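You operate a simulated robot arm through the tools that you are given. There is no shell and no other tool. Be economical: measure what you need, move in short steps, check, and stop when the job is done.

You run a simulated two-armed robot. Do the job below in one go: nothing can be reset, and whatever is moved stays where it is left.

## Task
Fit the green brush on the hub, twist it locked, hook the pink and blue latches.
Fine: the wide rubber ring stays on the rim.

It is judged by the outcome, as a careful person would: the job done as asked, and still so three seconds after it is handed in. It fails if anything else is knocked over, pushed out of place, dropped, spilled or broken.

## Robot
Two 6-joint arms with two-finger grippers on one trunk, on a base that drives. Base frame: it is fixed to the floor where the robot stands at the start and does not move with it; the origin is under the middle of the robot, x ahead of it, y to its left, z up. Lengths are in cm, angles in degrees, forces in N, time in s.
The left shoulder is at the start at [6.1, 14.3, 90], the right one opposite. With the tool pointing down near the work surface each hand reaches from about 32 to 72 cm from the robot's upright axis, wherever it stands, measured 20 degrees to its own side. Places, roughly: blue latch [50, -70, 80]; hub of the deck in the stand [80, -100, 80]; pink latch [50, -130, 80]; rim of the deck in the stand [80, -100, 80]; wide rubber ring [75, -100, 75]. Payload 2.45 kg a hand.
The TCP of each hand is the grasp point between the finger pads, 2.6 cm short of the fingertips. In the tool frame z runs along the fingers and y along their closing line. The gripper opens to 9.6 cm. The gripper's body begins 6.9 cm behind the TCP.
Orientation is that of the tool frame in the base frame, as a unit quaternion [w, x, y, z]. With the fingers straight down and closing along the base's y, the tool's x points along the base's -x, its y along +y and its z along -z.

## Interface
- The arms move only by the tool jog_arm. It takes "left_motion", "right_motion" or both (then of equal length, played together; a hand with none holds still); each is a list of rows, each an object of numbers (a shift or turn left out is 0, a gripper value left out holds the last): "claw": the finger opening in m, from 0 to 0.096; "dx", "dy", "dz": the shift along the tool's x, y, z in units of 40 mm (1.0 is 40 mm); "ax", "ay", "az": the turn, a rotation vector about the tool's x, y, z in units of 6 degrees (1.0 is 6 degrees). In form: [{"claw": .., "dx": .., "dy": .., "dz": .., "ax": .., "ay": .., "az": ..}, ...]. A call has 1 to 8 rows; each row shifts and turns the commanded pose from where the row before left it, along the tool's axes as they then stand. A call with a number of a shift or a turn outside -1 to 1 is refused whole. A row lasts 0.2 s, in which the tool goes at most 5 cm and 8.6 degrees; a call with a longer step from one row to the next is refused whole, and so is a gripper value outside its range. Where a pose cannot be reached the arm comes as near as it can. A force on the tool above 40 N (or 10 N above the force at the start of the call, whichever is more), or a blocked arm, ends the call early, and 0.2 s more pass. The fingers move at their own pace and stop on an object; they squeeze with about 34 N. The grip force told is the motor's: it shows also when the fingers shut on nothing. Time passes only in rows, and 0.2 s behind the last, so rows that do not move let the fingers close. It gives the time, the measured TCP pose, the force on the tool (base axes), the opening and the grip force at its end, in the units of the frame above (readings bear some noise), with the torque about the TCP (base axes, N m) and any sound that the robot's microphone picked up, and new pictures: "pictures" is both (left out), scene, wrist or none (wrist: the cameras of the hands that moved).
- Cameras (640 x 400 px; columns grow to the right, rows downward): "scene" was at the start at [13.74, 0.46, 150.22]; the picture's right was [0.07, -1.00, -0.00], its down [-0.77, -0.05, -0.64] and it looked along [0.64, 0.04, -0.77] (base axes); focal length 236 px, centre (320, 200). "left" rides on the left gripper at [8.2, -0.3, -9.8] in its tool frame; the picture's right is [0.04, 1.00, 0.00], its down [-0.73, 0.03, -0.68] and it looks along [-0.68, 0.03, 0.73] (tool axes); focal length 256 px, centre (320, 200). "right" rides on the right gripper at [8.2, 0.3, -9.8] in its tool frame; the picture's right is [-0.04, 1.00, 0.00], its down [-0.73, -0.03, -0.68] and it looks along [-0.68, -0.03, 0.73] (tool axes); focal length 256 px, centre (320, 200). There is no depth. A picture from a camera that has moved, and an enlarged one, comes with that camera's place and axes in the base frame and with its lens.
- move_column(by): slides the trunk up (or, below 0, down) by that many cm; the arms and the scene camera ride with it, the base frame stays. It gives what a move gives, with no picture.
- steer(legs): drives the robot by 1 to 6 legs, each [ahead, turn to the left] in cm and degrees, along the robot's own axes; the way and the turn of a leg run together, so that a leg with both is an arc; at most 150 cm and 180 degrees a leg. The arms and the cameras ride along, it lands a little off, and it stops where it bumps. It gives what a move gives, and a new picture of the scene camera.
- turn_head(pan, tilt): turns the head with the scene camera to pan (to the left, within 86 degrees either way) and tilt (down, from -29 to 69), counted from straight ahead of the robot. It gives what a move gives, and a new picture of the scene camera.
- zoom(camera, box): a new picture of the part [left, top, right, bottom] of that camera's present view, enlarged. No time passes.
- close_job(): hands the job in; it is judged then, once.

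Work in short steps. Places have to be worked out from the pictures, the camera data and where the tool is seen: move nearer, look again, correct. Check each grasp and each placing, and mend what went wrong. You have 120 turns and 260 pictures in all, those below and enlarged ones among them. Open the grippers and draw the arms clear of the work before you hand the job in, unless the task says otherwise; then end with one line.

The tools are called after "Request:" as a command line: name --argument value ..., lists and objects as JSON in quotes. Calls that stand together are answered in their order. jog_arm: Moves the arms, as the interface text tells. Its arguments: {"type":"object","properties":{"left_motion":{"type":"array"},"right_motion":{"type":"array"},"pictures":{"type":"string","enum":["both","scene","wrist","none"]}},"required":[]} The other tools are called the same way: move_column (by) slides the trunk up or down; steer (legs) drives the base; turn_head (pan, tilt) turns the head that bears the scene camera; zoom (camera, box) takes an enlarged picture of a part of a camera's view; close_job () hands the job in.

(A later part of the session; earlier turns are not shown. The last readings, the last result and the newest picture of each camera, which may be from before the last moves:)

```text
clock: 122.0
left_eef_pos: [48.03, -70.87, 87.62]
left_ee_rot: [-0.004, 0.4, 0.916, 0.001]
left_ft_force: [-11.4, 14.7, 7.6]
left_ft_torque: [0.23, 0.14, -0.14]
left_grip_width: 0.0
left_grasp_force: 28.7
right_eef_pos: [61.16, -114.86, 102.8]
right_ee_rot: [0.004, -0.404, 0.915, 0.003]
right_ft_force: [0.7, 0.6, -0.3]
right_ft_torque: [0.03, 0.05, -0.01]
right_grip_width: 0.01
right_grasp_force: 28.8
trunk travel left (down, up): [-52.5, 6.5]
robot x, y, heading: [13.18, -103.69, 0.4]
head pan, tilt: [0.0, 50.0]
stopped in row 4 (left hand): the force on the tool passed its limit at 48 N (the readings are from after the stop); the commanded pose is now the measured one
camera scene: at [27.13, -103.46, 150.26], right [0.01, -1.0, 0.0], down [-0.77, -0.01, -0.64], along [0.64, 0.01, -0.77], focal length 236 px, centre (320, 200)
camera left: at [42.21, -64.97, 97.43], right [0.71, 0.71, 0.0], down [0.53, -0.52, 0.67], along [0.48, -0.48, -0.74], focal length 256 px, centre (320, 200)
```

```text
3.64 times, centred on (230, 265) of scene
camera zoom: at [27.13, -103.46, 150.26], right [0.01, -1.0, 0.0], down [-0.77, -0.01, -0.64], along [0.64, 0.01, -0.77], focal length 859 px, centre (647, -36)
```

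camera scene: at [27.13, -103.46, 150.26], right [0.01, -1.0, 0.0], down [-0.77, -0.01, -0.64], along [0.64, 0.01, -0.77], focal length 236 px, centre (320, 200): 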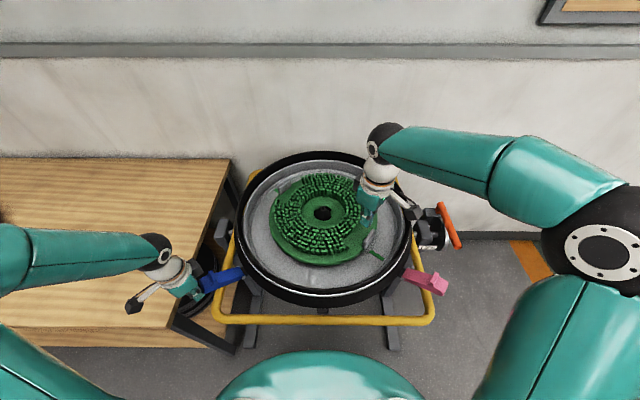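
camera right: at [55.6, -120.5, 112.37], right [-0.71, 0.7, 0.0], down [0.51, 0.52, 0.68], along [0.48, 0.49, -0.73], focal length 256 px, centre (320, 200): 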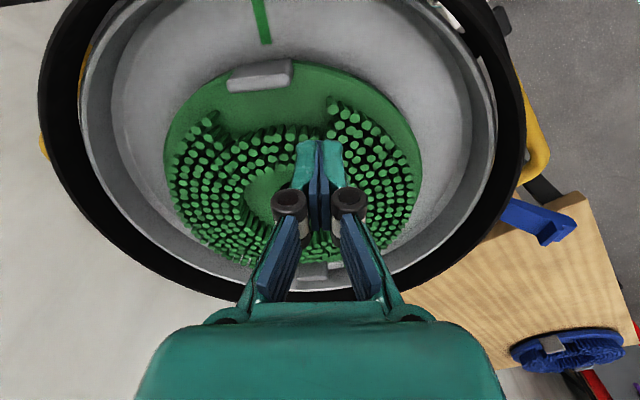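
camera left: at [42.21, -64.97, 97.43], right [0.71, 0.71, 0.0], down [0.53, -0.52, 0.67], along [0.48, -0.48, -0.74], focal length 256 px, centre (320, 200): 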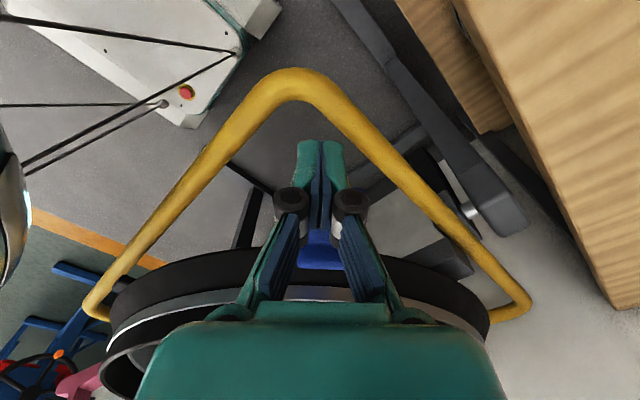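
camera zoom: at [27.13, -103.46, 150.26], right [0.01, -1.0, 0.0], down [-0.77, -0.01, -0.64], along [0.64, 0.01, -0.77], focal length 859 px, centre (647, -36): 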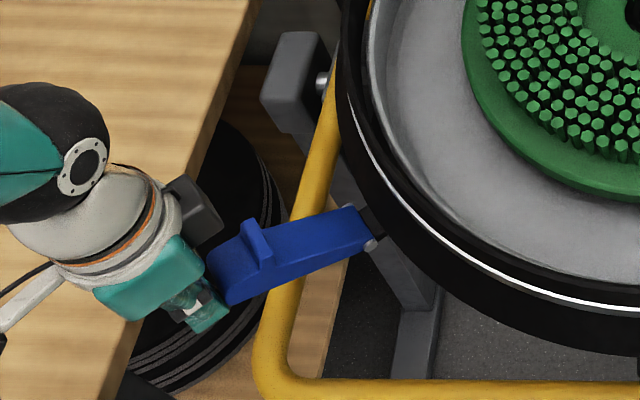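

Pushing inward jams since the lever is nearly level. Instead I grip its end by the sides: back off, raise, open, move in over it.

Request:
jog_arm --left_motion '[{"dx": 0.25}, {"dz": -0.9, "claw": 0.07}, {"dz": -0.9}, {"dz": -0.4}, {"dx": -0.5}, {"dx": -0.6}, {}]'

Request:
zoom --camera "scene" --box '[160, 210, 300, 320]'

Request:
zoom --camera "left" --box '[220, 50, 420, 250]'

```text
clock: 123.6
left_eef_pos: [50.54, -73.4, 96.15]
left_ee_rot: [-0.001, 0.4, 0.917, 0.0]
left_ft_force: [0.5, -0.3, -0.2]
left_ft_torque: [-0.02, 0.01, 0.0]
left_grip_width: 6.98
left_grasp_force: 0.1
right_eef_pos: [61.14, -114.65, 102.9]
right_ee_rot: [0.004, -0.403, 0.915, 0.002]
right_ft_force: [-0.8, -0.2, -0.1]
right_ft_torque: [0.01, 0.01, -0.03]
right_grip_width: 0.02
right_grasp_force: 28.2
trunk travel left (down, up): [-52.5, 6.5]
robot x, y, heading: [13.55, -103.62, 0.6]
head pan, tilt: [0.0, 50.0]
camera scene: at [27.12, -103.42, 150.26], right [0.01, -1.0, 0.0], down [-0.77, -0.01, -0.64], along [0.64, 0.01, -0.77], focal length 236 px, centre (320, 200)
camera left: at [44.66, -67.56, 106.14], right [0.71, 0.71, 0.0], down [0.52, -0.52, 0.68], along [0.48, -0.48, -0.74], focal length 256 px, centre (320, 200)
```

scene: 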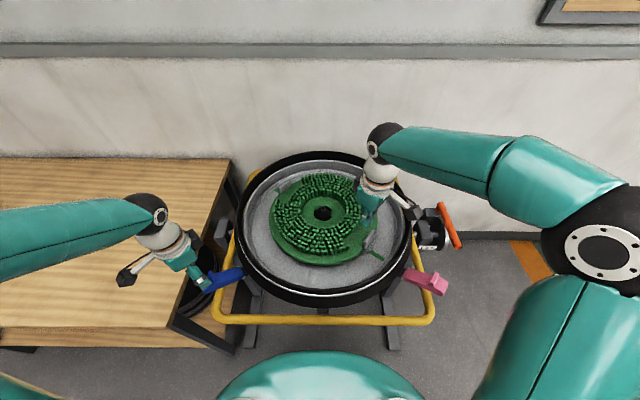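
left: 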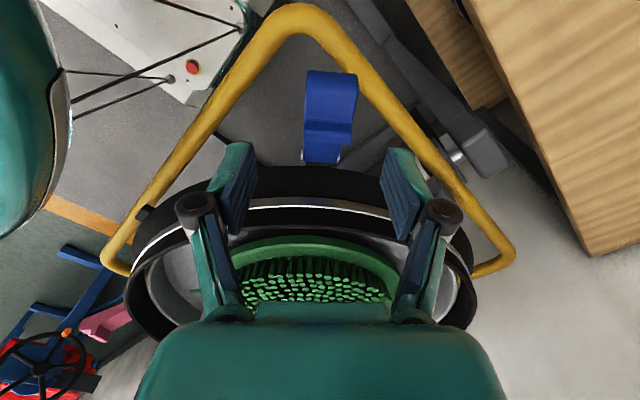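

```text
3.64 times, centred on (230, 265) of scene
camera zoom: at [27.12, -103.42, 150.26], right [0.01, -1.0, 0.0], down [-0.77, -0.01, -0.64], along [0.64, 0.01, -0.77], focal length 859 px, centre (647, -36)
```

zoom: 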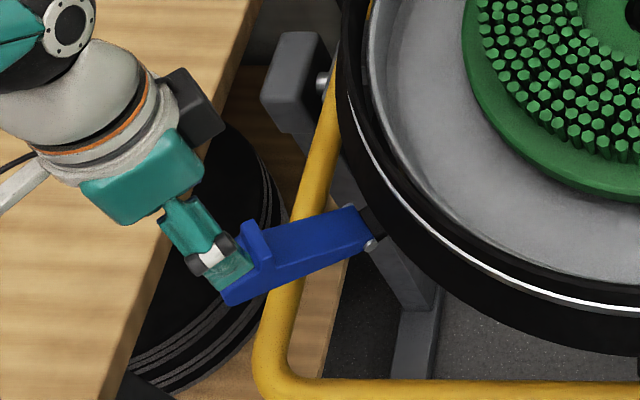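

```text
2.00 times, centred on (320, 150) of left
camera zoom: at [44.66, -67.56, 106.14], right [0.71, 0.71, 0.0], down [0.52, -0.52, 0.68], along [0.48, -0.48, -0.74], focal length 512 px, centre (320, 300)
```

zoom: 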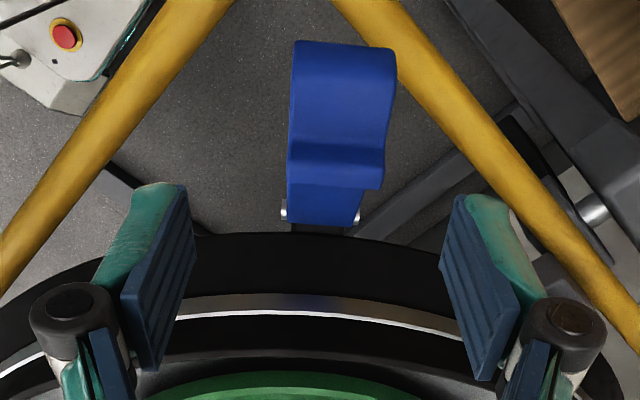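

Good view: lever azimuth ≈130°, 3.8 cm wide, lateral offset 0.75 cm. Correct, and descend with fingers on either side.

Request:
jog_arm --left_motion '[{"dy": 0.19, "az": 0.5}, {"dz": 0.6}, {"dz": 0.6}, {"dz": 0.6}, {"dz": 0.5}, {"dz": 0.2}, {}]'

Request:
zoom --camera "left" --box '[220, 50, 420, 250]'

Request:
zoom --camera "scene" --box '[160, 210, 300, 320]'

```text
clock: 125.2
left_eef_pos: [50.8, -73.0, 86.26]
left_ee_rot: [0.0, 0.424, 0.906, 0.0]
left_ft_force: [-0.9, -0.4, -0.2]
left_ft_torque: [0.0, 0.0, -0.03]
left_grip_width: 6.99
left_grasp_force: 0.0
right_eef_pos: [61.19, -114.68, 102.78]
right_ee_rot: [0.003, -0.403, 0.915, 0.003]
right_ft_force: [-0.6, 0.4, 0.2]
right_ft_torque: [0.01, -0.04, 0.01]
right_grip_width: 0.0
right_grasp_force: 28.4
trunk travel left (down, up): [-52.5, 6.5]
robot x, y, heading: [13.57, -103.35, 0.5]
head pan, tilt: [0.0, 50.0]
camera scene: at [27.15, -103.43, 150.26], right [0.01, -1.0, 0.0], down [-0.77, -0.01, -0.64], along [0.64, 0.01, -0.77], focal length 236 px, centre (320, 200)
camera left: at [45.45, -66.77, 96.07], right [0.74, 0.67, 0.0], down [0.49, -0.54, 0.68], along [0.45, -0.5, -0.74], focal length 256 px, centre (320, 200)
```

scene: 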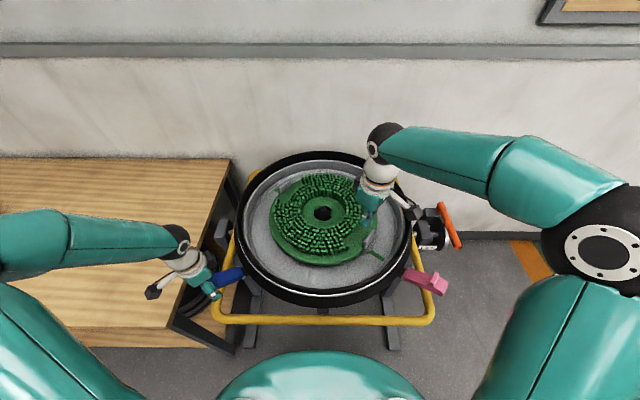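
left: 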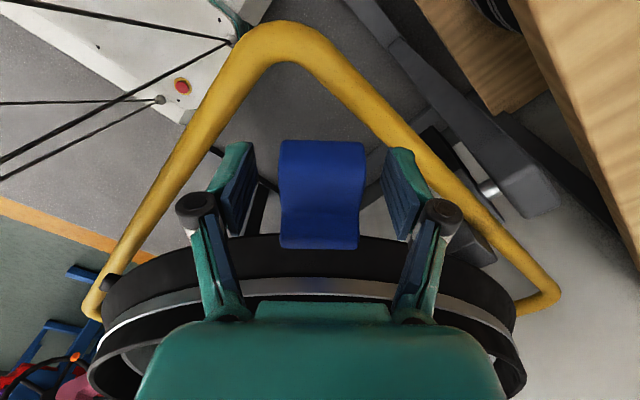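

```text
2.00 times, centred on (320, 150) of left
camera zoom: at [45.45, -66.77, 96.07], right [0.74, 0.67, 0.0], down [0.49, -0.54, 0.68], along [0.45, -0.5, -0.74], focal length 512 px, centre (320, 300)
```

zoom: 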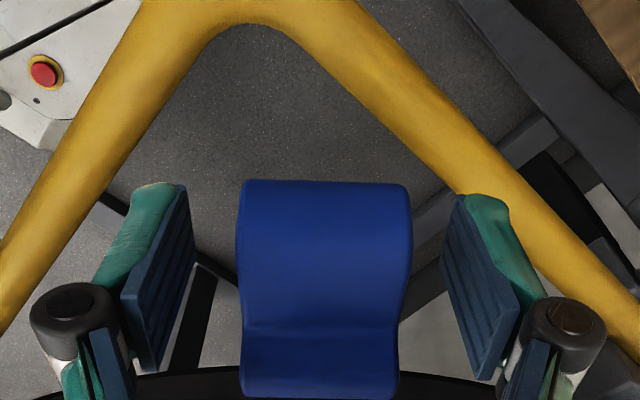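

```text
3.64 times, centred on (230, 265) of scene
camera zoom: at [27.15, -103.43, 150.26], right [0.01, -1.0, 0.0], down [-0.77, -0.01, -0.64], along [0.64, 0.01, -0.77], focal length 859 px, centre (647, -36)
```

zoom: 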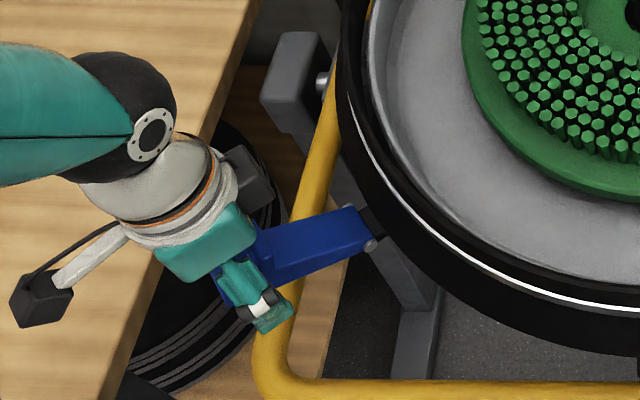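

Lever is well centred between the fingers. Close on it.

Request:
jog_arm --left_motion '[{"claw": 0.03}, {"claw": 0.02}, {"claw": 0.0}, {}, {}]' --pictures "wrist"

```text
clock: 126.4
left_eef_pos: [50.86, -72.96, 86.17]
left_ee_rot: [-0.001, 0.425, 0.905, -0.001]
left_ft_force: [0.8, 1.3, -0.8]
left_ft_torque: [0.11, -0.11, 0.07]
left_grip_width: 3.74
left_grasp_force: 44.9
right_eef_pos: [61.2, -114.87, 102.74]
right_ee_rot: [0.003, -0.404, 0.915, 0.003]
right_ft_force: [0.4, 0.0, -0.6]
right_ft_torque: [0.01, 0.01, -0.04]
right_grip_width: 0.0
right_grasp_force: 28.7
trunk travel left (down, up): [-52.5, 6.5]
robot x, y, heading: [13.17, -103.44, 0.5]
head pan, tilt: [0.0, 50.0]
camera left: at [45.47, -66.75, 96.09], right [0.74, 0.67, 0.0], down [0.49, -0.54, 0.68], along [0.45, -0.5, -0.74], focal length 256 px, centre (320, 200)
```

left: 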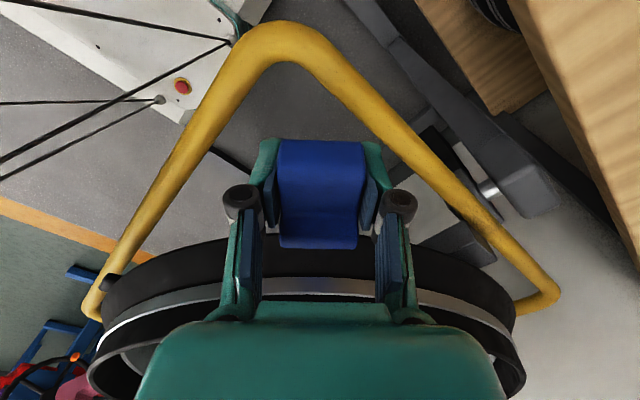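

Firm grip (3.74 cm). Swing the lever up along its arc, first 30°.

Request:
jog_arm --left_motion '[{"dx": -0.09, "dz": -0.17}, {"dx": -0.1, "dz": -0.155}, {"dx": -0.12, "dz": -0.14}, {"dx": -0.125, "dz": -0.135}, {"dx": -0.14, "dz": -0.125}, {"dx": -0.15, "dz": -0.115}, {}]'

Request:
zoom --camera "scene" --box '[160, 190, 320, 310]'

```text
clock: 128.0
left_eef_pos: [52.95, -74.84, 89.56]
left_ee_rot: [0.0, 0.425, 0.905, -0.001]
left_ft_force: [2.7, 24.9, -4.3]
left_ft_torque: [1.22, 0.77, 0.32]
left_grip_width: 3.78
left_grasp_force: 44.8
right_eef_pos: [61.43, -114.48, 102.93]
right_ee_rot: [0.002, -0.404, 0.915, 0.001]
right_ft_force: [0.0, 0.2, 0.1]
right_ft_torque: [0.03, -0.01, 0.01]
right_grip_width: 0.0
right_grasp_force: 28.9
trunk travel left (down, up): [-52.5, 6.5]
robot x, y, heading: [13.3, -103.23, 0.8]
head pan, tilt: [0.0, 50.0]
camera scene: at [27.26, -103.1, 150.25], right [0.01, -1.0, 0.0], down [-0.77, -0.01, -0.64], along [0.64, 0.0, -0.77], focal length 236 px, centre (320, 200)
camera left: at [47.46, -68.72, 99.4], right [0.74, 0.67, 0.0], down [0.49, -0.55, 0.68], along [0.45, -0.5, -0.73], focal length 256 px, centre (320, 200)
```

scene: 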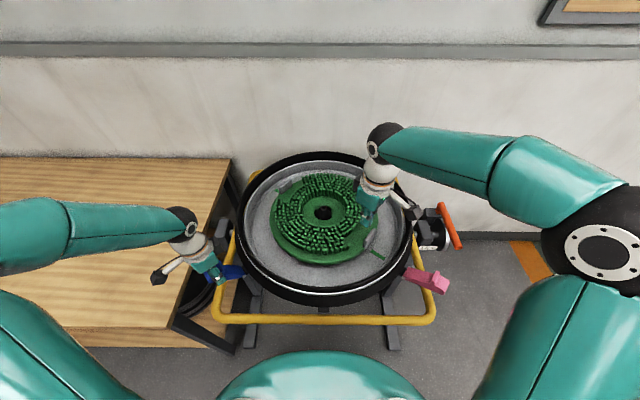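
left: 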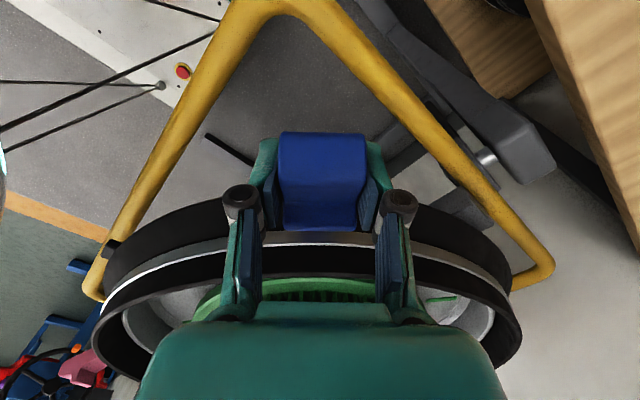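

```text
3.33 times, centred on (240, 250) of scene
camera zoom: at [27.26, -103.1, 150.25], right [0.01, -1.0, 0.0], down [-0.77, -0.01, -0.64], along [0.64, 0.0, -0.77], focal length 787 px, centre (587, 33)
```

zoom: 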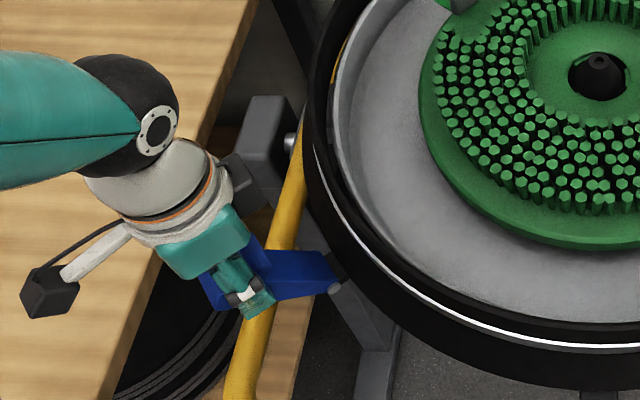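

The lever is rising. Outward 17 N implies the pivot is higher (~84); adjust the arc (more up), relieve sideways, and continue.

Request:
jog_arm --left_motion '[{"dz": -0.1, "dy": 0.04}, {"dz": -0.1}, {"dx": -0.13, "dz": -0.09}, {"dx": -0.14, "dz": -0.09}, {"dx": -0.16, "dz": -0.07}, {"dx": -0.16, "dz": -0.06}, {}]'

Request:
zoom --camera "scene" --box '[160, 190, 320, 310]'

```text
clock: 129.6
left_eef_pos: [54.54, -76.73, 91.5]
left_ee_rot: [-0.001, 0.424, 0.906, 0.0]
left_ft_force: [0.5, 19.3, -1.0]
left_ft_torque: [1.25, 0.86, 0.31]
left_grip_width: 3.79
left_grasp_force: 45.2
right_eef_pos: [61.32, -114.52, 102.85]
right_ee_rot: [0.003, -0.404, 0.915, 0.002]
right_ft_force: [-0.6, -0.2, -0.3]
right_ft_torque: [0.01, -0.01, 0.04]
right_grip_width: 0.0
right_grasp_force: 28.1
trunk travel left (down, up): [-52.5, 6.5]
robot x, y, heading: [13.16, -103.5, 0.4]
head pan, tilt: [0.0, 50.0]
camera scene: at [27.18, -103.17, 150.27], right [0.01, -1.0, 0.0], down [-0.77, -0.01, -0.64], along [0.64, 0.0, -0.77], focal length 236 px, centre (320, 200)
camera left: at [49.05, -70.5, 101.52], right [0.74, 0.67, 0.0], down [0.49, -0.55, 0.68], along [0.45, -0.5, -0.73], focal length 256 px, centre (320, 200)
```

scene: 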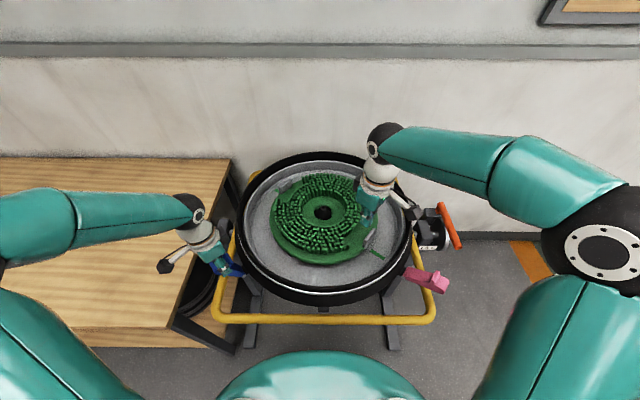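
left: 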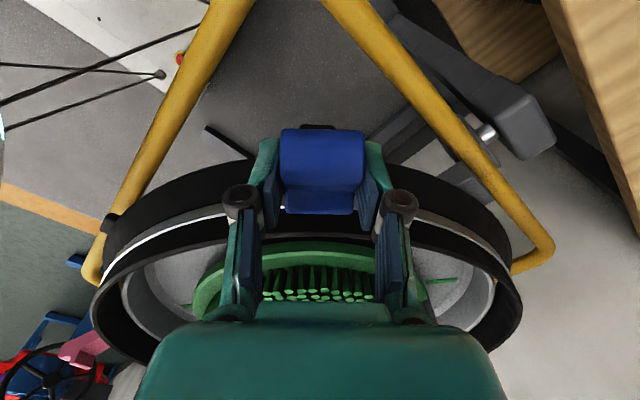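

```text
3.33 times, centred on (240, 250) of scene
camera zoom: at [27.18, -103.17, 150.27], right [0.01, -1.0, 0.0], down [-0.77, -0.01, -0.64], along [0.64, 0.0, -0.77], focal length 787 px, centre (587, 33)
```

zoom: 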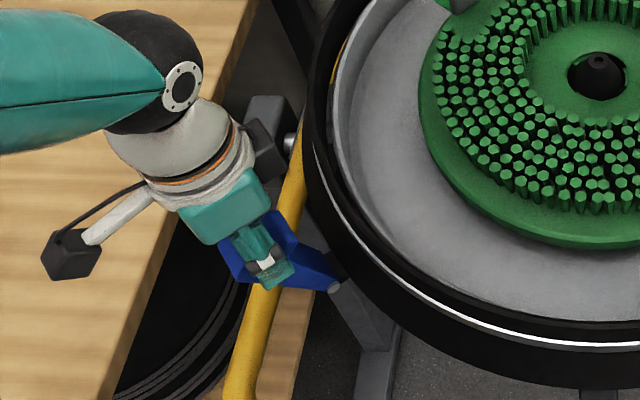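

Lever about 60° up. Continue the arc inward and slightly up.

Request:
jog_arm --left_motion '[{"dz": -0.08, "dy": 0.02}, {"dx": -0.14, "dz": -0.06}, {"dx": -0.15, "dz": -0.05}, {"dx": -0.15, "dz": -0.03}, {"dx": -0.15, "dz": -0.01}, {"dx": -0.15}, {}]'

Request:
zoom --camera "scene" --box '[160, 190, 320, 310]'

```text
clock: 131.2
left_eef_pos: [56.43, -78.99, 92.59]
left_ee_rot: [0.0, 0.424, 0.906, 0.0]
left_ft_force: [0.5, 14.8, 4.1]
left_ft_torque: [1.24, 0.85, 0.28]
left_grip_width: 3.8
left_grasp_force: 44.7
right_eef_pos: [61.3, -114.66, 102.87]
right_ee_rot: [0.003, -0.403, 0.915, 0.001]
right_ft_force: [0.1, -0.4, -0.3]
right_ft_torque: [-0.01, 0.0, 0.01]
right_grip_width: 0.01
right_grasp_force: 28.6
trunk travel left (down, up): [-52.5, 6.5]
robot x, y, heading: [13.19, -103.29, 0.3]
head pan, tilt: [0.0, 50.0]
camera scene: at [27.15, -103.26, 150.27], right [0.01, -1.0, 0.0], down [-0.77, -0.01, -0.64], along [0.64, 0.0, -0.77], focal length 236 px, centre (320, 200)
camera left: at [50.98, -72.79, 102.46], right [0.74, 0.67, 0.0], down [0.49, -0.54, 0.68], along [0.46, -0.5, -0.73], focal length 256 px, centre (320, 200)
```

scene: 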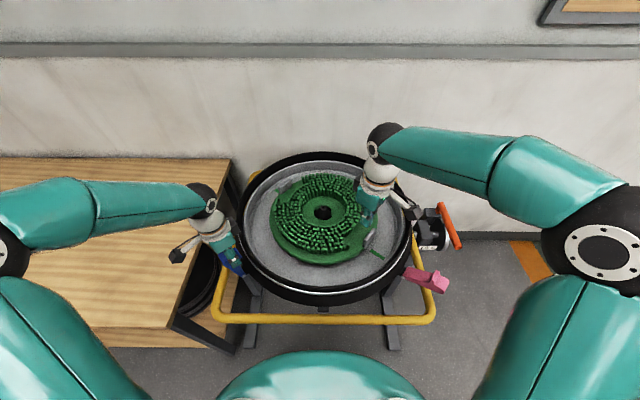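
left: 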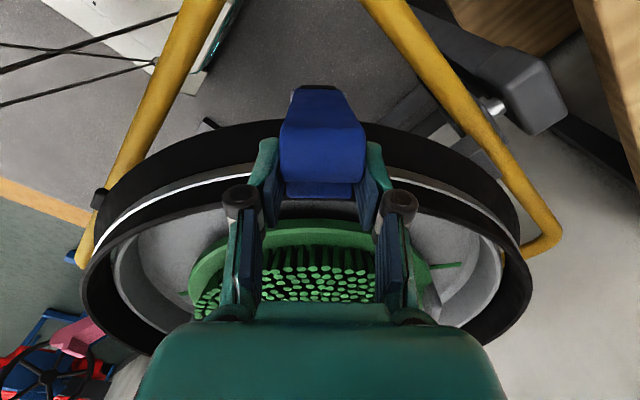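

```text
3.33 times, centred on (240, 250) of scene
camera zoom: at [27.15, -103.26, 150.27], right [0.01, -1.0, 0.0], down [-0.77, -0.01, -0.64], along [0.64, 0.0, -0.77], focal length 787 px, centre (587, 33)
```

zoom: 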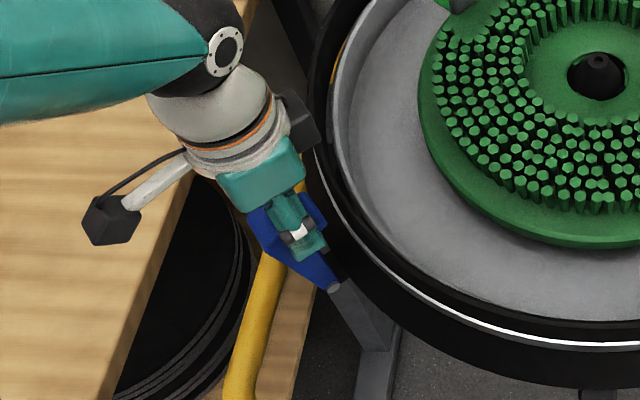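

About 80° up. Continue inward to bring the ridge over the rim.

Request:
jog_arm --left_motion '[{"dx": -0.13, "dz": 0.01}, {"dx": -0.13, "dz": 0.02}, {"dx": -0.13, "dz": 0.03}, {"dx": -0.13, "dz": 0.05}, {}]'

Request:
zoom --camera "left" --box '[220, 60, 420, 260]'

Request:
zoom --camera "scene" --box '[190, 210, 290, 300]'

```text
clock: 132.4
left_eef_pos: [57.71, -80.58, 92.14]
left_ee_rot: [-0.001, 0.426, 0.905, -0.001]
left_ft_force: [1.0, 9.1, 2.8]
left_ft_torque: [1.16, 0.87, 0.25]
left_grip_width: 3.78
left_grasp_force: 45.5
right_eef_pos: [61.24, -114.69, 102.77]
right_ee_rot: [0.003, -0.404, 0.915, 0.002]
right_ft_force: [0.2, 0.5, 0.4]
right_ft_torque: [0.0, -0.01, 0.03]
right_grip_width: 0.0
right_grasp_force: 28.5
trunk travel left (down, up): [-52.5, 6.5]
robot x, y, heading: [13.44, -103.99, 0.7]
head pan, tilt: [0.0, 50.0]
camera scene: at [27.16, -103.33, 150.25], right [0.01, -1.0, 0.0], down [-0.77, -0.01, -0.64], along [0.64, 0.0, -0.77], focal length 236 px, centre (320, 200)
camera left: at [52.3, -74.46, 101.98], right [0.74, 0.67, 0.0], down [0.49, -0.55, 0.68], along [0.45, -0.5, -0.73], focal length 256 px, centre (320, 200)
```

scene: 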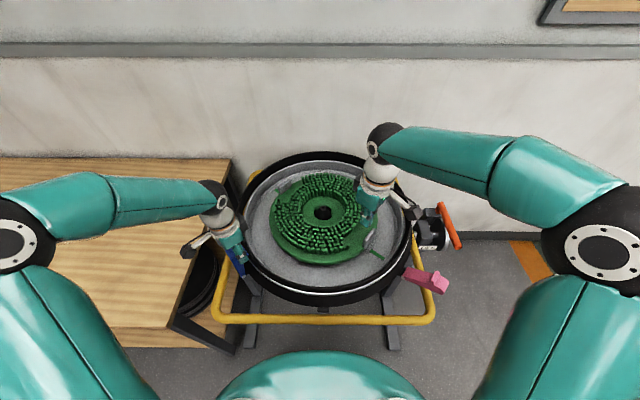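
left: 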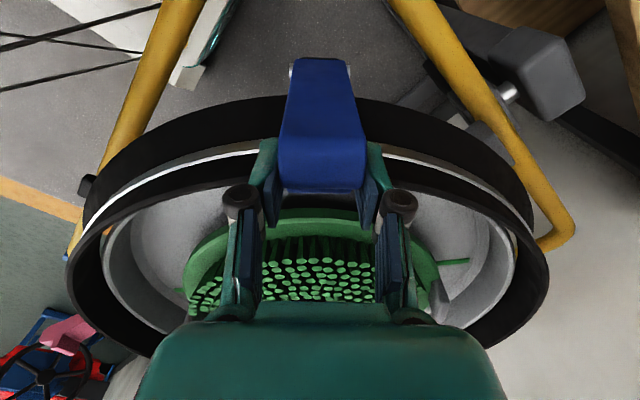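

```text
2.00 times, centred on (320, 160) of left
camera zoom: at [52.3, -74.46, 101.98], right [0.74, 0.67, 0.0], down [0.49, -0.55, 0.68], along [0.45, -0.5, -0.73], focal length 512 px, centre (320, 280)
```

zoom: 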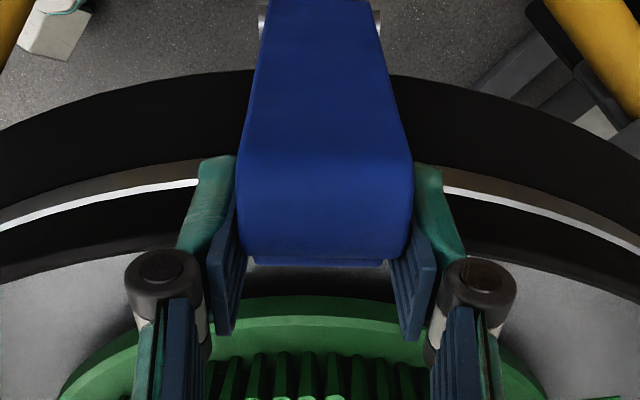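

```text
4.44 times, centred on (240, 255) of scene
camera zoom: at [27.16, -103.33, 150.25], right [0.01, -1.0, 0.0], down [-0.77, -0.01, -0.64], along [0.64, 0.0, -0.77], focal length 1050 px, centre (676, -44)
```

zoom: 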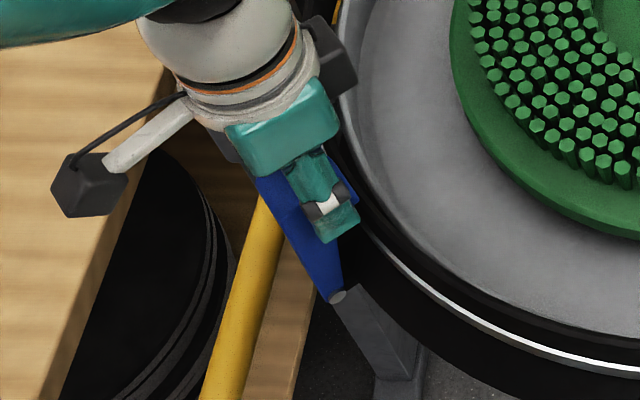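

Still free. Continue inward and down following the arc.

Request:
jog_arm --left_motion '[{"dx": -0.12, "dz": 0.05}, {"dx": -0.12, "dz": 0.06}, {"dx": -0.12, "dz": 0.07}, {"dx": -0.12, "dz": 0.08}, {}]' --pictures "wrist"

Request:
zoom --camera "scene" --box '[190, 210, 290, 300]'

```text
clock: 133.6
left_eef_pos: [58.55, -81.86, 91.24]
left_ee_rot: [-0.002, 0.425, 0.905, 0.001]
left_ft_force: [-15.2, 22.5, 22.5]
left_ft_torque: [0.86, 1.05, -0.23]
left_grip_width: 3.78
left_grasp_force: 44.8
right_eef_pos: [61.04, -114.51, 103.0]
right_ee_rot: [0.004, -0.403, 0.915, 0.002]
right_ft_force: [-0.1, 0.1, -0.3]
right_ft_torque: [-0.03, -0.01, 0.01]
right_grip_width: 0.0
right_grasp_force: 28.6
trunk travel left (down, up): [-52.5, 6.5]
robot x, y, heading: [13.84, -103.67, 0.3]
head pan, tilt: [0.0, 50.0]
camera left: at [53.17, -75.74, 101.15], right [0.74, 0.67, 0.0], down [0.5, -0.55, 0.67], along [0.45, -0.5, -0.74], focal length 256 px, centre (320, 200)
```

left: 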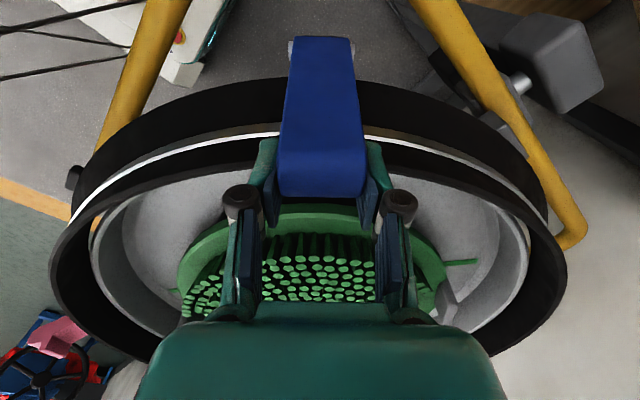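

```text
4.44 times, centred on (240, 255) of scene
camera zoom: at [26.71, -103.22, 150.32], right [0.01, -1.0, 0.0], down [-0.76, -0.01, -0.64], along [0.64, 0.0, -0.76], focal length 1050 px, centre (676, -44)
```

zoom: 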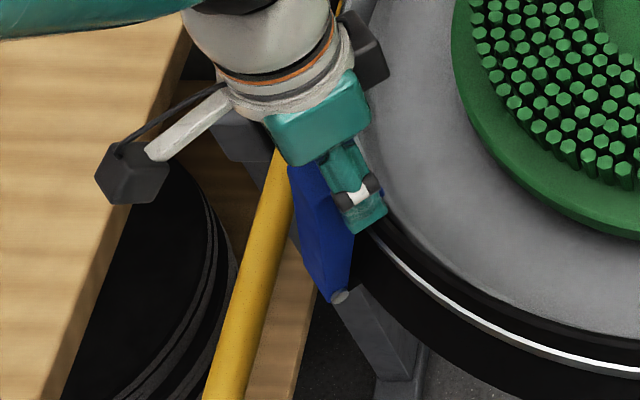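

Resistance (~35 N) as the ridge meets the rim. Push a bit more inward/down to snap it and listen.

Request:
jog_arm --left_motion '[{"dx": -0.06, "dz": 0.05}, {"dx": -0.06, "dz": 0.05}, {"dx": -0.05, "dz": 0.05}, {}]' --pictures "wrist"

Request:
zoom --camera "left" --box '[220, 20, 420, 220]'

```text
clock: 133.9
left_eef_pos: [58.57, -81.89, 91.3]
left_ee_rot: [-0.009, 0.424, 0.906, 0.002]
left_ft_force: [-11.6, 10.0, 16.6]
left_ft_torque: [0.58, 0.64, 0.18]
left_grip_width: 3.79
left_grasp_force: 33.8
right_eef_pos: [61.16, -114.74, 102.94]
right_ee_rot: [0.004, -0.403, 0.915, 0.002]
right_ft_force: [0.5, 0.2, -0.1]
right_ft_torque: [0.04, 0.01, -0.03]
right_grip_width: 0.03
right_grasp_force: 28.6
trunk travel left (down, up): [-52.5, 6.5]
robot x, y, heading: [13.54, -103.31, 0.3]
head pan, tilt: [0.0, 50.0]
stopped in row 1 (left hand): the force on the tool passed its limit at 48 N (the readings are from after the stop); the commanded pose is now the measured one
camera left: at [53.24, -75.87, 101.19], right [0.74, 0.67, 0.0], down [0.5, -0.55, 0.67], along [0.45, -0.5, -0.75], focal length 256 px, centre (320, 200)
```

left: 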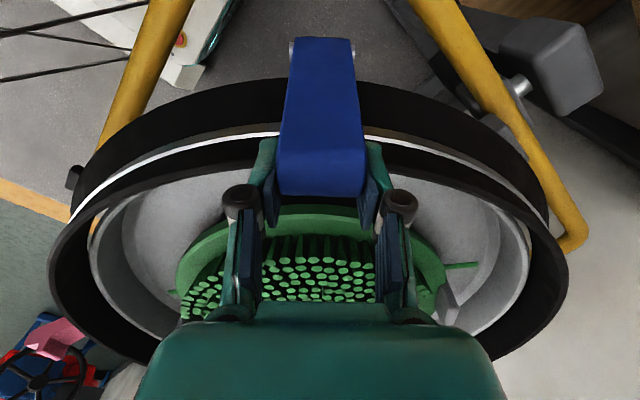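

```text
2.00 times, centred on (320, 120) of left
camera zoom: at [53.24, -75.87, 101.19], right [0.74, 0.67, 0.0], down [0.5, -0.55, 0.67], along [0.45, -0.5, -0.75], focal length 512 px, centre (320, 360)
```

zoom: 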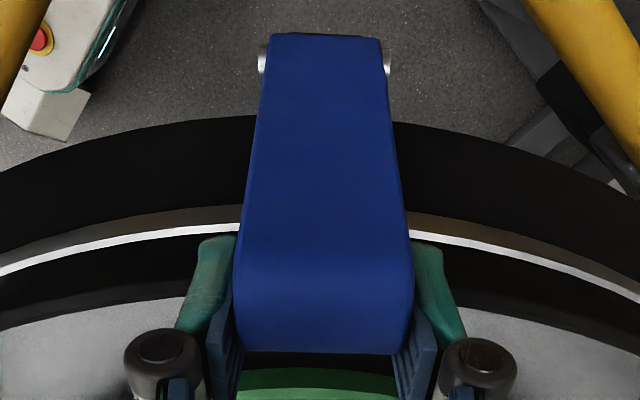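

The fingertips themselves may be resting on the rim. Release, rise and look at how the lever lies.

Request:
jog_arm --left_motion '[{"dz": -0.05}, {"claw": 0.065}, {}, {"dz": -0.5}, {"dz": -0.8}, {"dz": -0.8}, {"dx": 0.5}]'

Request:
zoom --camera "left" --box '[200, 40, 440, 240]'

Request:
zoom --camera "scene" --box '[190, 210, 290, 300]'

```text
clock: 135.6
left_eef_pos: [57.66, -80.67, 99.71]
left_ee_rot: [-0.006, 0.424, 0.906, 0.0]
left_ft_force: [-1.0, 0.7, -0.5]
left_ft_torque: [0.0, -0.04, 0.02]
left_grip_width: 6.5
left_grasp_force: 0.1
right_eef_pos: [61.25, -114.66, 102.87]
right_ee_rot: [0.003, -0.404, 0.915, 0.001]
right_ft_force: [-0.5, -0.1, -0.7]
right_ft_torque: [0.03, -0.01, 0.02]
right_grip_width: 0.0
right_grasp_force: 28.2
trunk travel left (down, up): [-52.5, 6.5]
robot x, y, heading: [13.34, -103.22, 0.7]
head pan, tilt: [0.0, 50.0]
camera scene: at [27.09, -103.37, 150.26], right [0.01, -1.0, 0.0], down [-0.77, -0.01, -0.64], along [0.64, 0.01, -0.77], focal length 236 px, centre (320, 200)
camera left: at [52.27, -74.46, 109.65], right [0.74, 0.67, 0.0], down [0.5, -0.55, 0.67], along [0.45, -0.5, -0.74], focal length 256 px, centre (320, 200)
```

scene: 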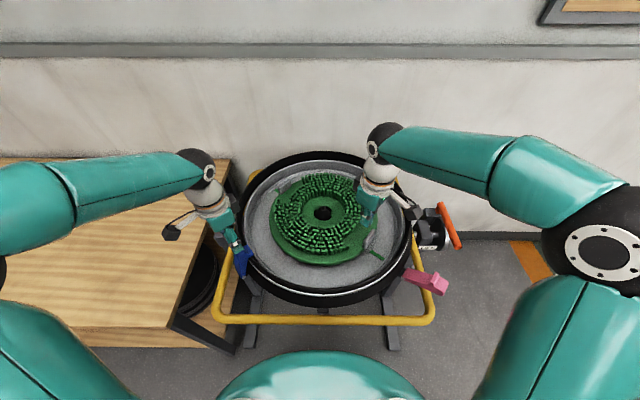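
left: 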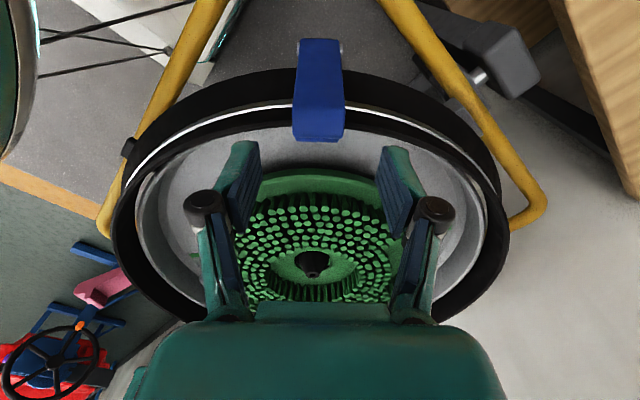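

```text
2.00 times, centred on (320, 140) of left
camera zoom: at [52.27, -74.46, 109.65], right [0.74, 0.67, 0.0], down [0.5, -0.55, 0.67], along [0.45, -0.5, -0.74], focal length 512 px, centre (320, 320)
```

zoom: 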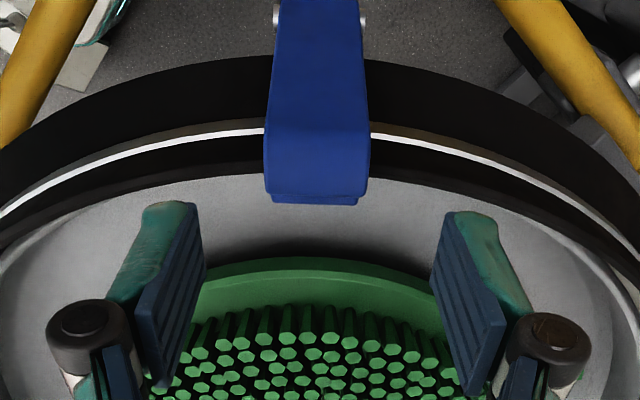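

```text
4.44 times, centred on (240, 255) of scene
camera zoom: at [27.09, -103.37, 150.26], right [0.01, -1.0, 0.0], down [-0.77, -0.01, -0.64], along [0.64, 0.01, -0.77], focal length 1050 px, centre (676, -44)
```

zoom: 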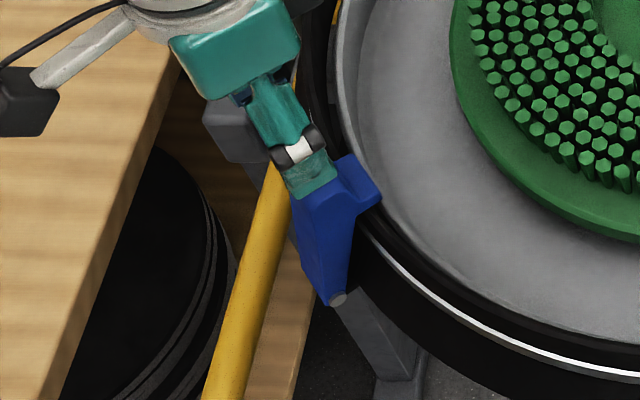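

See the blue latch from the right-hand camera, which views it side-on.

Request:
zoom --camera "right" --box '[440, 140, 600, 260]'

```text
3.33 times, centred on (520, 200) of right
camera zoom: at [55.55, -120.43, 112.49], right [-0.71, 0.7, 0.0], down [0.51, 0.52, 0.68], along [0.48, 0.49, -0.73], focal length 853 px, centre (-347, 200)
```

zoom: 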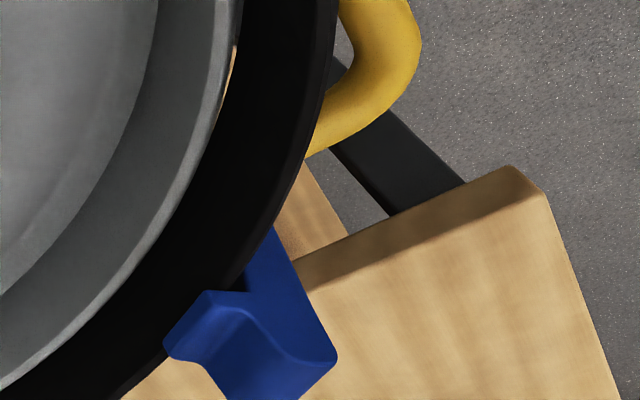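

The ridge lies above the black rim but it's unclear if it is fully down. I push on the lever's back with closed fingers from outside.

Request:
jog_arm --left_motion '[{"dx": 0.8, "claw": 0}, {"dx": 0.8}, {}, {"dz": 0.6}, {"dz": 0.6}, {"dz": 0.4}, {"dx": -0.3}, {"dx": -0.2}]' --pictures "wrist"

Request:
jog_arm --left_motion '[{"dx": -0.15}, {"dx": -0.15}, {"dx": -0.15}, {"dx": -0.15}, {"dx": -0.15}, {"dx": -0.15}]' --pictures "wrist"

Request:
zoom --camera "right" --box '[440, 140, 600, 260]'

```text
clock: 137.3
left_eef_pos: [54.82, -77.16, 93.23]
left_ee_rot: [-0.007, 0.424, 0.906, 0.001]
left_ft_force: [1.0, 0.6, -0.8]
left_ft_torque: [-0.01, -0.02, -0.01]
left_grip_width: 0.01
left_grasp_force: 28.8
right_eef_pos: [61.28, -114.71, 102.81]
right_ee_rot: [0.003, -0.403, 0.915, 0.002]
right_ft_force: [-0.1, 0.2, -0.2]
right_ft_torque: [-0.02, 0.01, 0.01]
right_grip_width: 0.0
right_grasp_force: 28.3
trunk travel left (down, up): [-52.5, 6.5]
robot x, y, heading: [13.55, -103.4, 0.7]
head pan, tilt: [0.0, 50.0]
camera left: at [49.49, -71.05, 103.24], right [0.74, 0.67, 0.0], down [0.5, -0.55, 0.67], along [0.45, -0.5, -0.74], focal length 256 px, centre (320, 200)
```

left: 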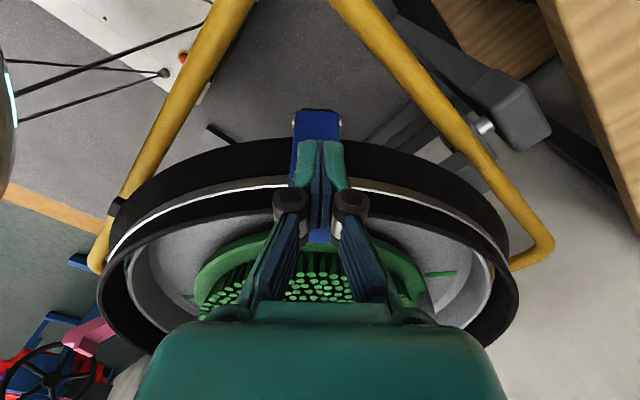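

```text
clock: 138.7
left_eef_pos: [56.44, -79.0, 93.4]
left_ee_rot: [-0.016, 0.424, 0.905, 0.004]
left_ft_force: [-11.6, 20.9, 6.4]
left_ft_torque: [0.61, 0.11, -0.03]
left_grip_width: 0.62
left_grasp_force: 28.6
right_eef_pos: [61.22, -114.68, 102.98]
right_ee_rot: [0.003, -0.404, 0.915, 0.002]
right_ft_force: [-0.4, 0.3, 0.7]
right_ft_torque: [0.03, 0.02, -0.01]
right_grip_width: 0.0
right_grasp_force: 28.1
trunk travel left (down, up): [-52.5, 6.5]
robot x, y, heading: [13.51, -103.5, 0.5]
head pan, tilt: [0.0, 50.0]
stopped in row 6 (left hand): the force on the tool passed its limit at 46 N (the readings are from after the stop); the commanded pose is now the measured one
camera left: at [51.13, -73.02, 103.46], right [0.74, 0.67, -0.01], down [0.51, -0.56, 0.65], along [0.44, -0.49, -0.76], focal length 256 px, centre (320, 200)
```

left: 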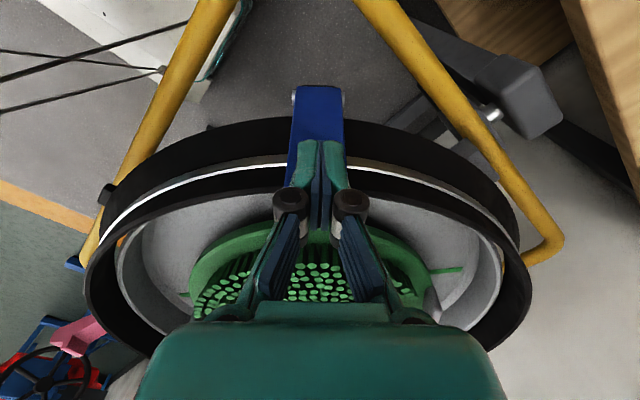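

```text
3.33 times, centred on (520, 200) of right
camera zoom: at [55.52, -120.42, 112.57], right [-0.71, 0.7, 0.0], down [0.51, 0.52, 0.69], along [0.48, 0.49, -0.73], focal length 853 px, centre (-347, 200)
```

zoom: 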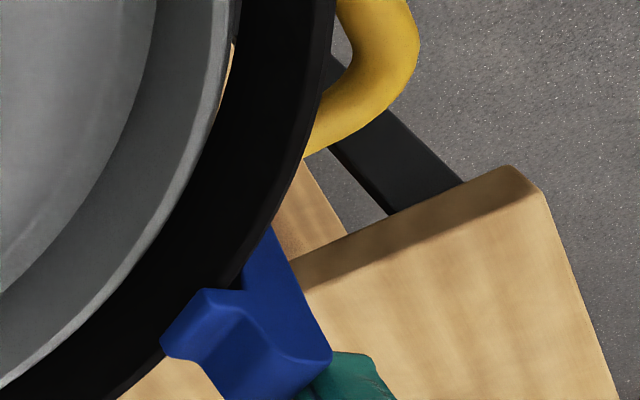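

A 46 N push hardly moved it further. Back the left hand off and bring the right camera nearer to inspect the hook.

Request:
jog_arm --left_motion '[{"dx": 0.3}, {"dx": 0.5, "dz": -0.3}, {"dx": 0.8, "dz": -0.3}, {"dx": 0.8}, {}, {}]' --right_motion '[{"dx": -0.6, "dy": 0.5}, {"dx": -0.6, "dy": 0.5}, {"dx": -0.6, "dy": 0.5}, {"dx": -0.5, "dy": 0.5}, {"dy": 0.5}, {"dy": 0.5}]'

Request:
zoom --camera "right" --box '[400, 100, 640, 300]'

```text
clock: 140.1
left_eef_pos: [50.37, -71.98, 95.82]
left_ee_rot: [-0.014, 0.424, 0.906, 0.002]
left_ft_force: [0.7, 0.5, -0.3]
left_ft_torque: [-0.03, -0.06, 0.0]
left_grip_width: 0.01
left_grasp_force: 28.0
right_eef_pos: [58.44, -99.83, 102.95]
right_ee_rot: [0.004, -0.404, 0.915, 0.002]
right_ft_force: [-1.1, 0.0, -0.7]
right_ft_torque: [0.01, -0.07, -0.02]
right_grip_width: 0.0
right_grasp_force: 28.6
trunk travel left (down, up): [-52.5, 6.5]
robot x, y, heading: [13.25, -103.46, 0.5]
head pan, tilt: [0.0, 50.0]
camera scene: at [27.08, -103.37, 150.26], right [0.01, -1.0, 0.0], down [-0.77, -0.01, -0.64], along [0.64, 0.01, -0.77], focal length 236 px, centre (320, 200)
camera right: at [52.87, -105.58, 112.6], right [-0.71, 0.7, 0.0], down [0.51, 0.52, 0.68], along [0.48, 0.49, -0.73], focal length 256 px, centre (320, 200)
camera left: at [45.2, -65.91, 105.96], right [0.74, 0.67, -0.01], down [0.51, -0.55, 0.66], along [0.44, -0.49, -0.75], focal length 256 px, centre (320, 200)
```

scene: 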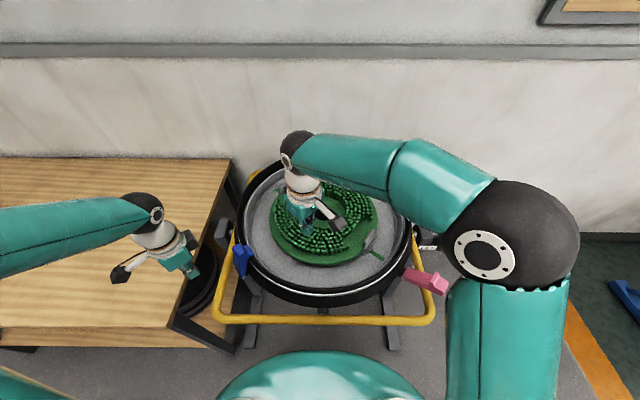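
right: 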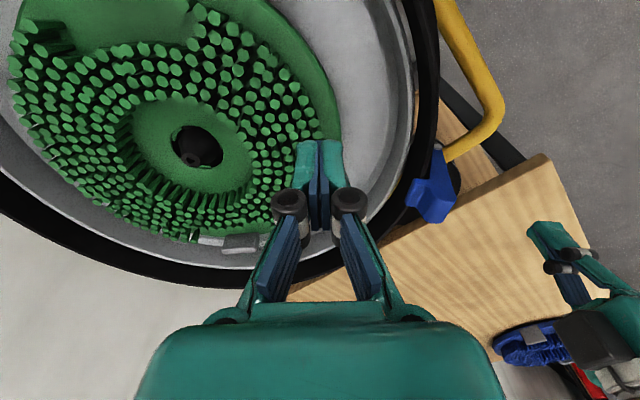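
left: 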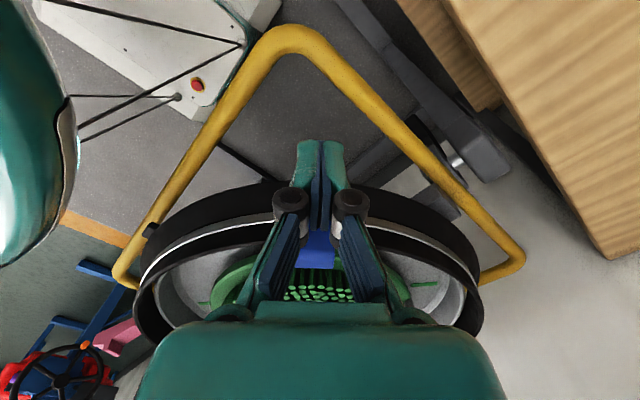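

```text
2.00 times, centred on (520, 200) of right
camera zoom: at [52.87, -105.58, 112.6], right [-0.71, 0.7, 0.0], down [0.51, 0.52, 0.68], along [0.48, 0.49, -0.73], focal length 512 px, centre (-80, 200)
```

zoom: 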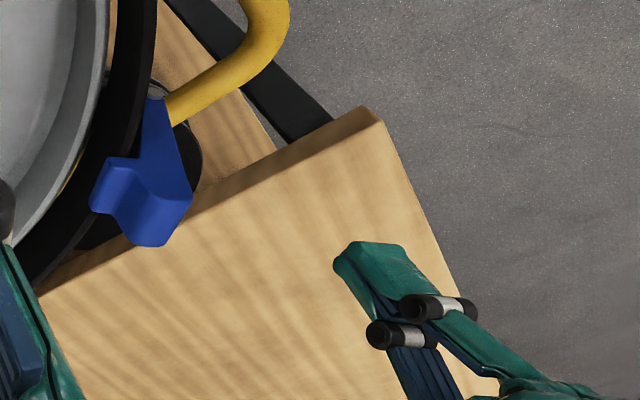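

Request:
zoom --camera "right" --box '[400, 120, 480, 240]'

Request:
zoom --camera "scene" --box '[220, 230, 260, 290]'

```text
3.33 times, centred on (440, 180) of right
camera zoom: at [52.87, -105.58, 112.6], right [-0.71, 0.7, 0.0], down [0.51, 0.52, 0.68], along [0.48, 0.49, -0.73], focal length 853 px, centre (-80, 267)
```

zoom: 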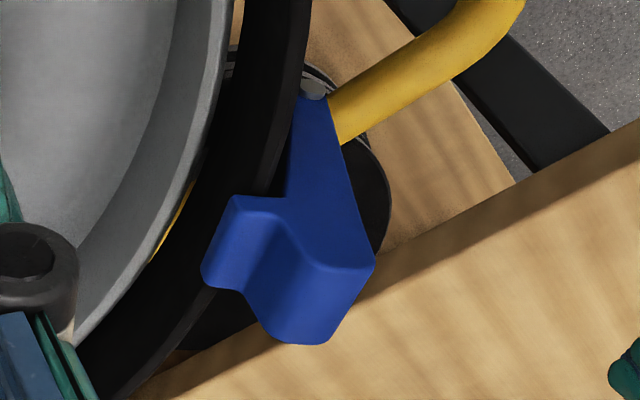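

```text
6.67 times, centred on (240, 260) of scene
camera zoom: at [27.08, -103.37, 150.26], right [0.01, -1.0, 0.0], down [-0.77, -0.01, -0.64], along [0.64, 0.01, -0.77], focal length 1574 px, centre (853, -200)
```

zoom: 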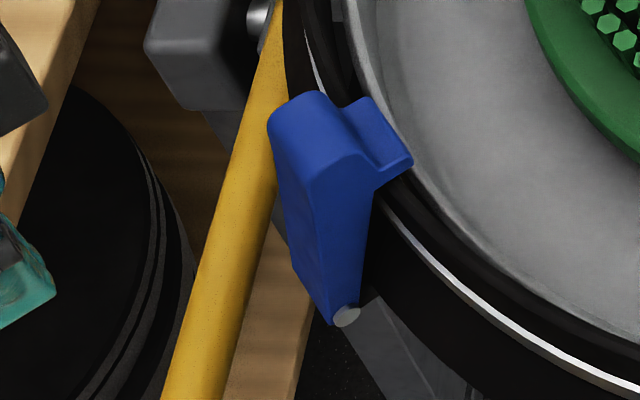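

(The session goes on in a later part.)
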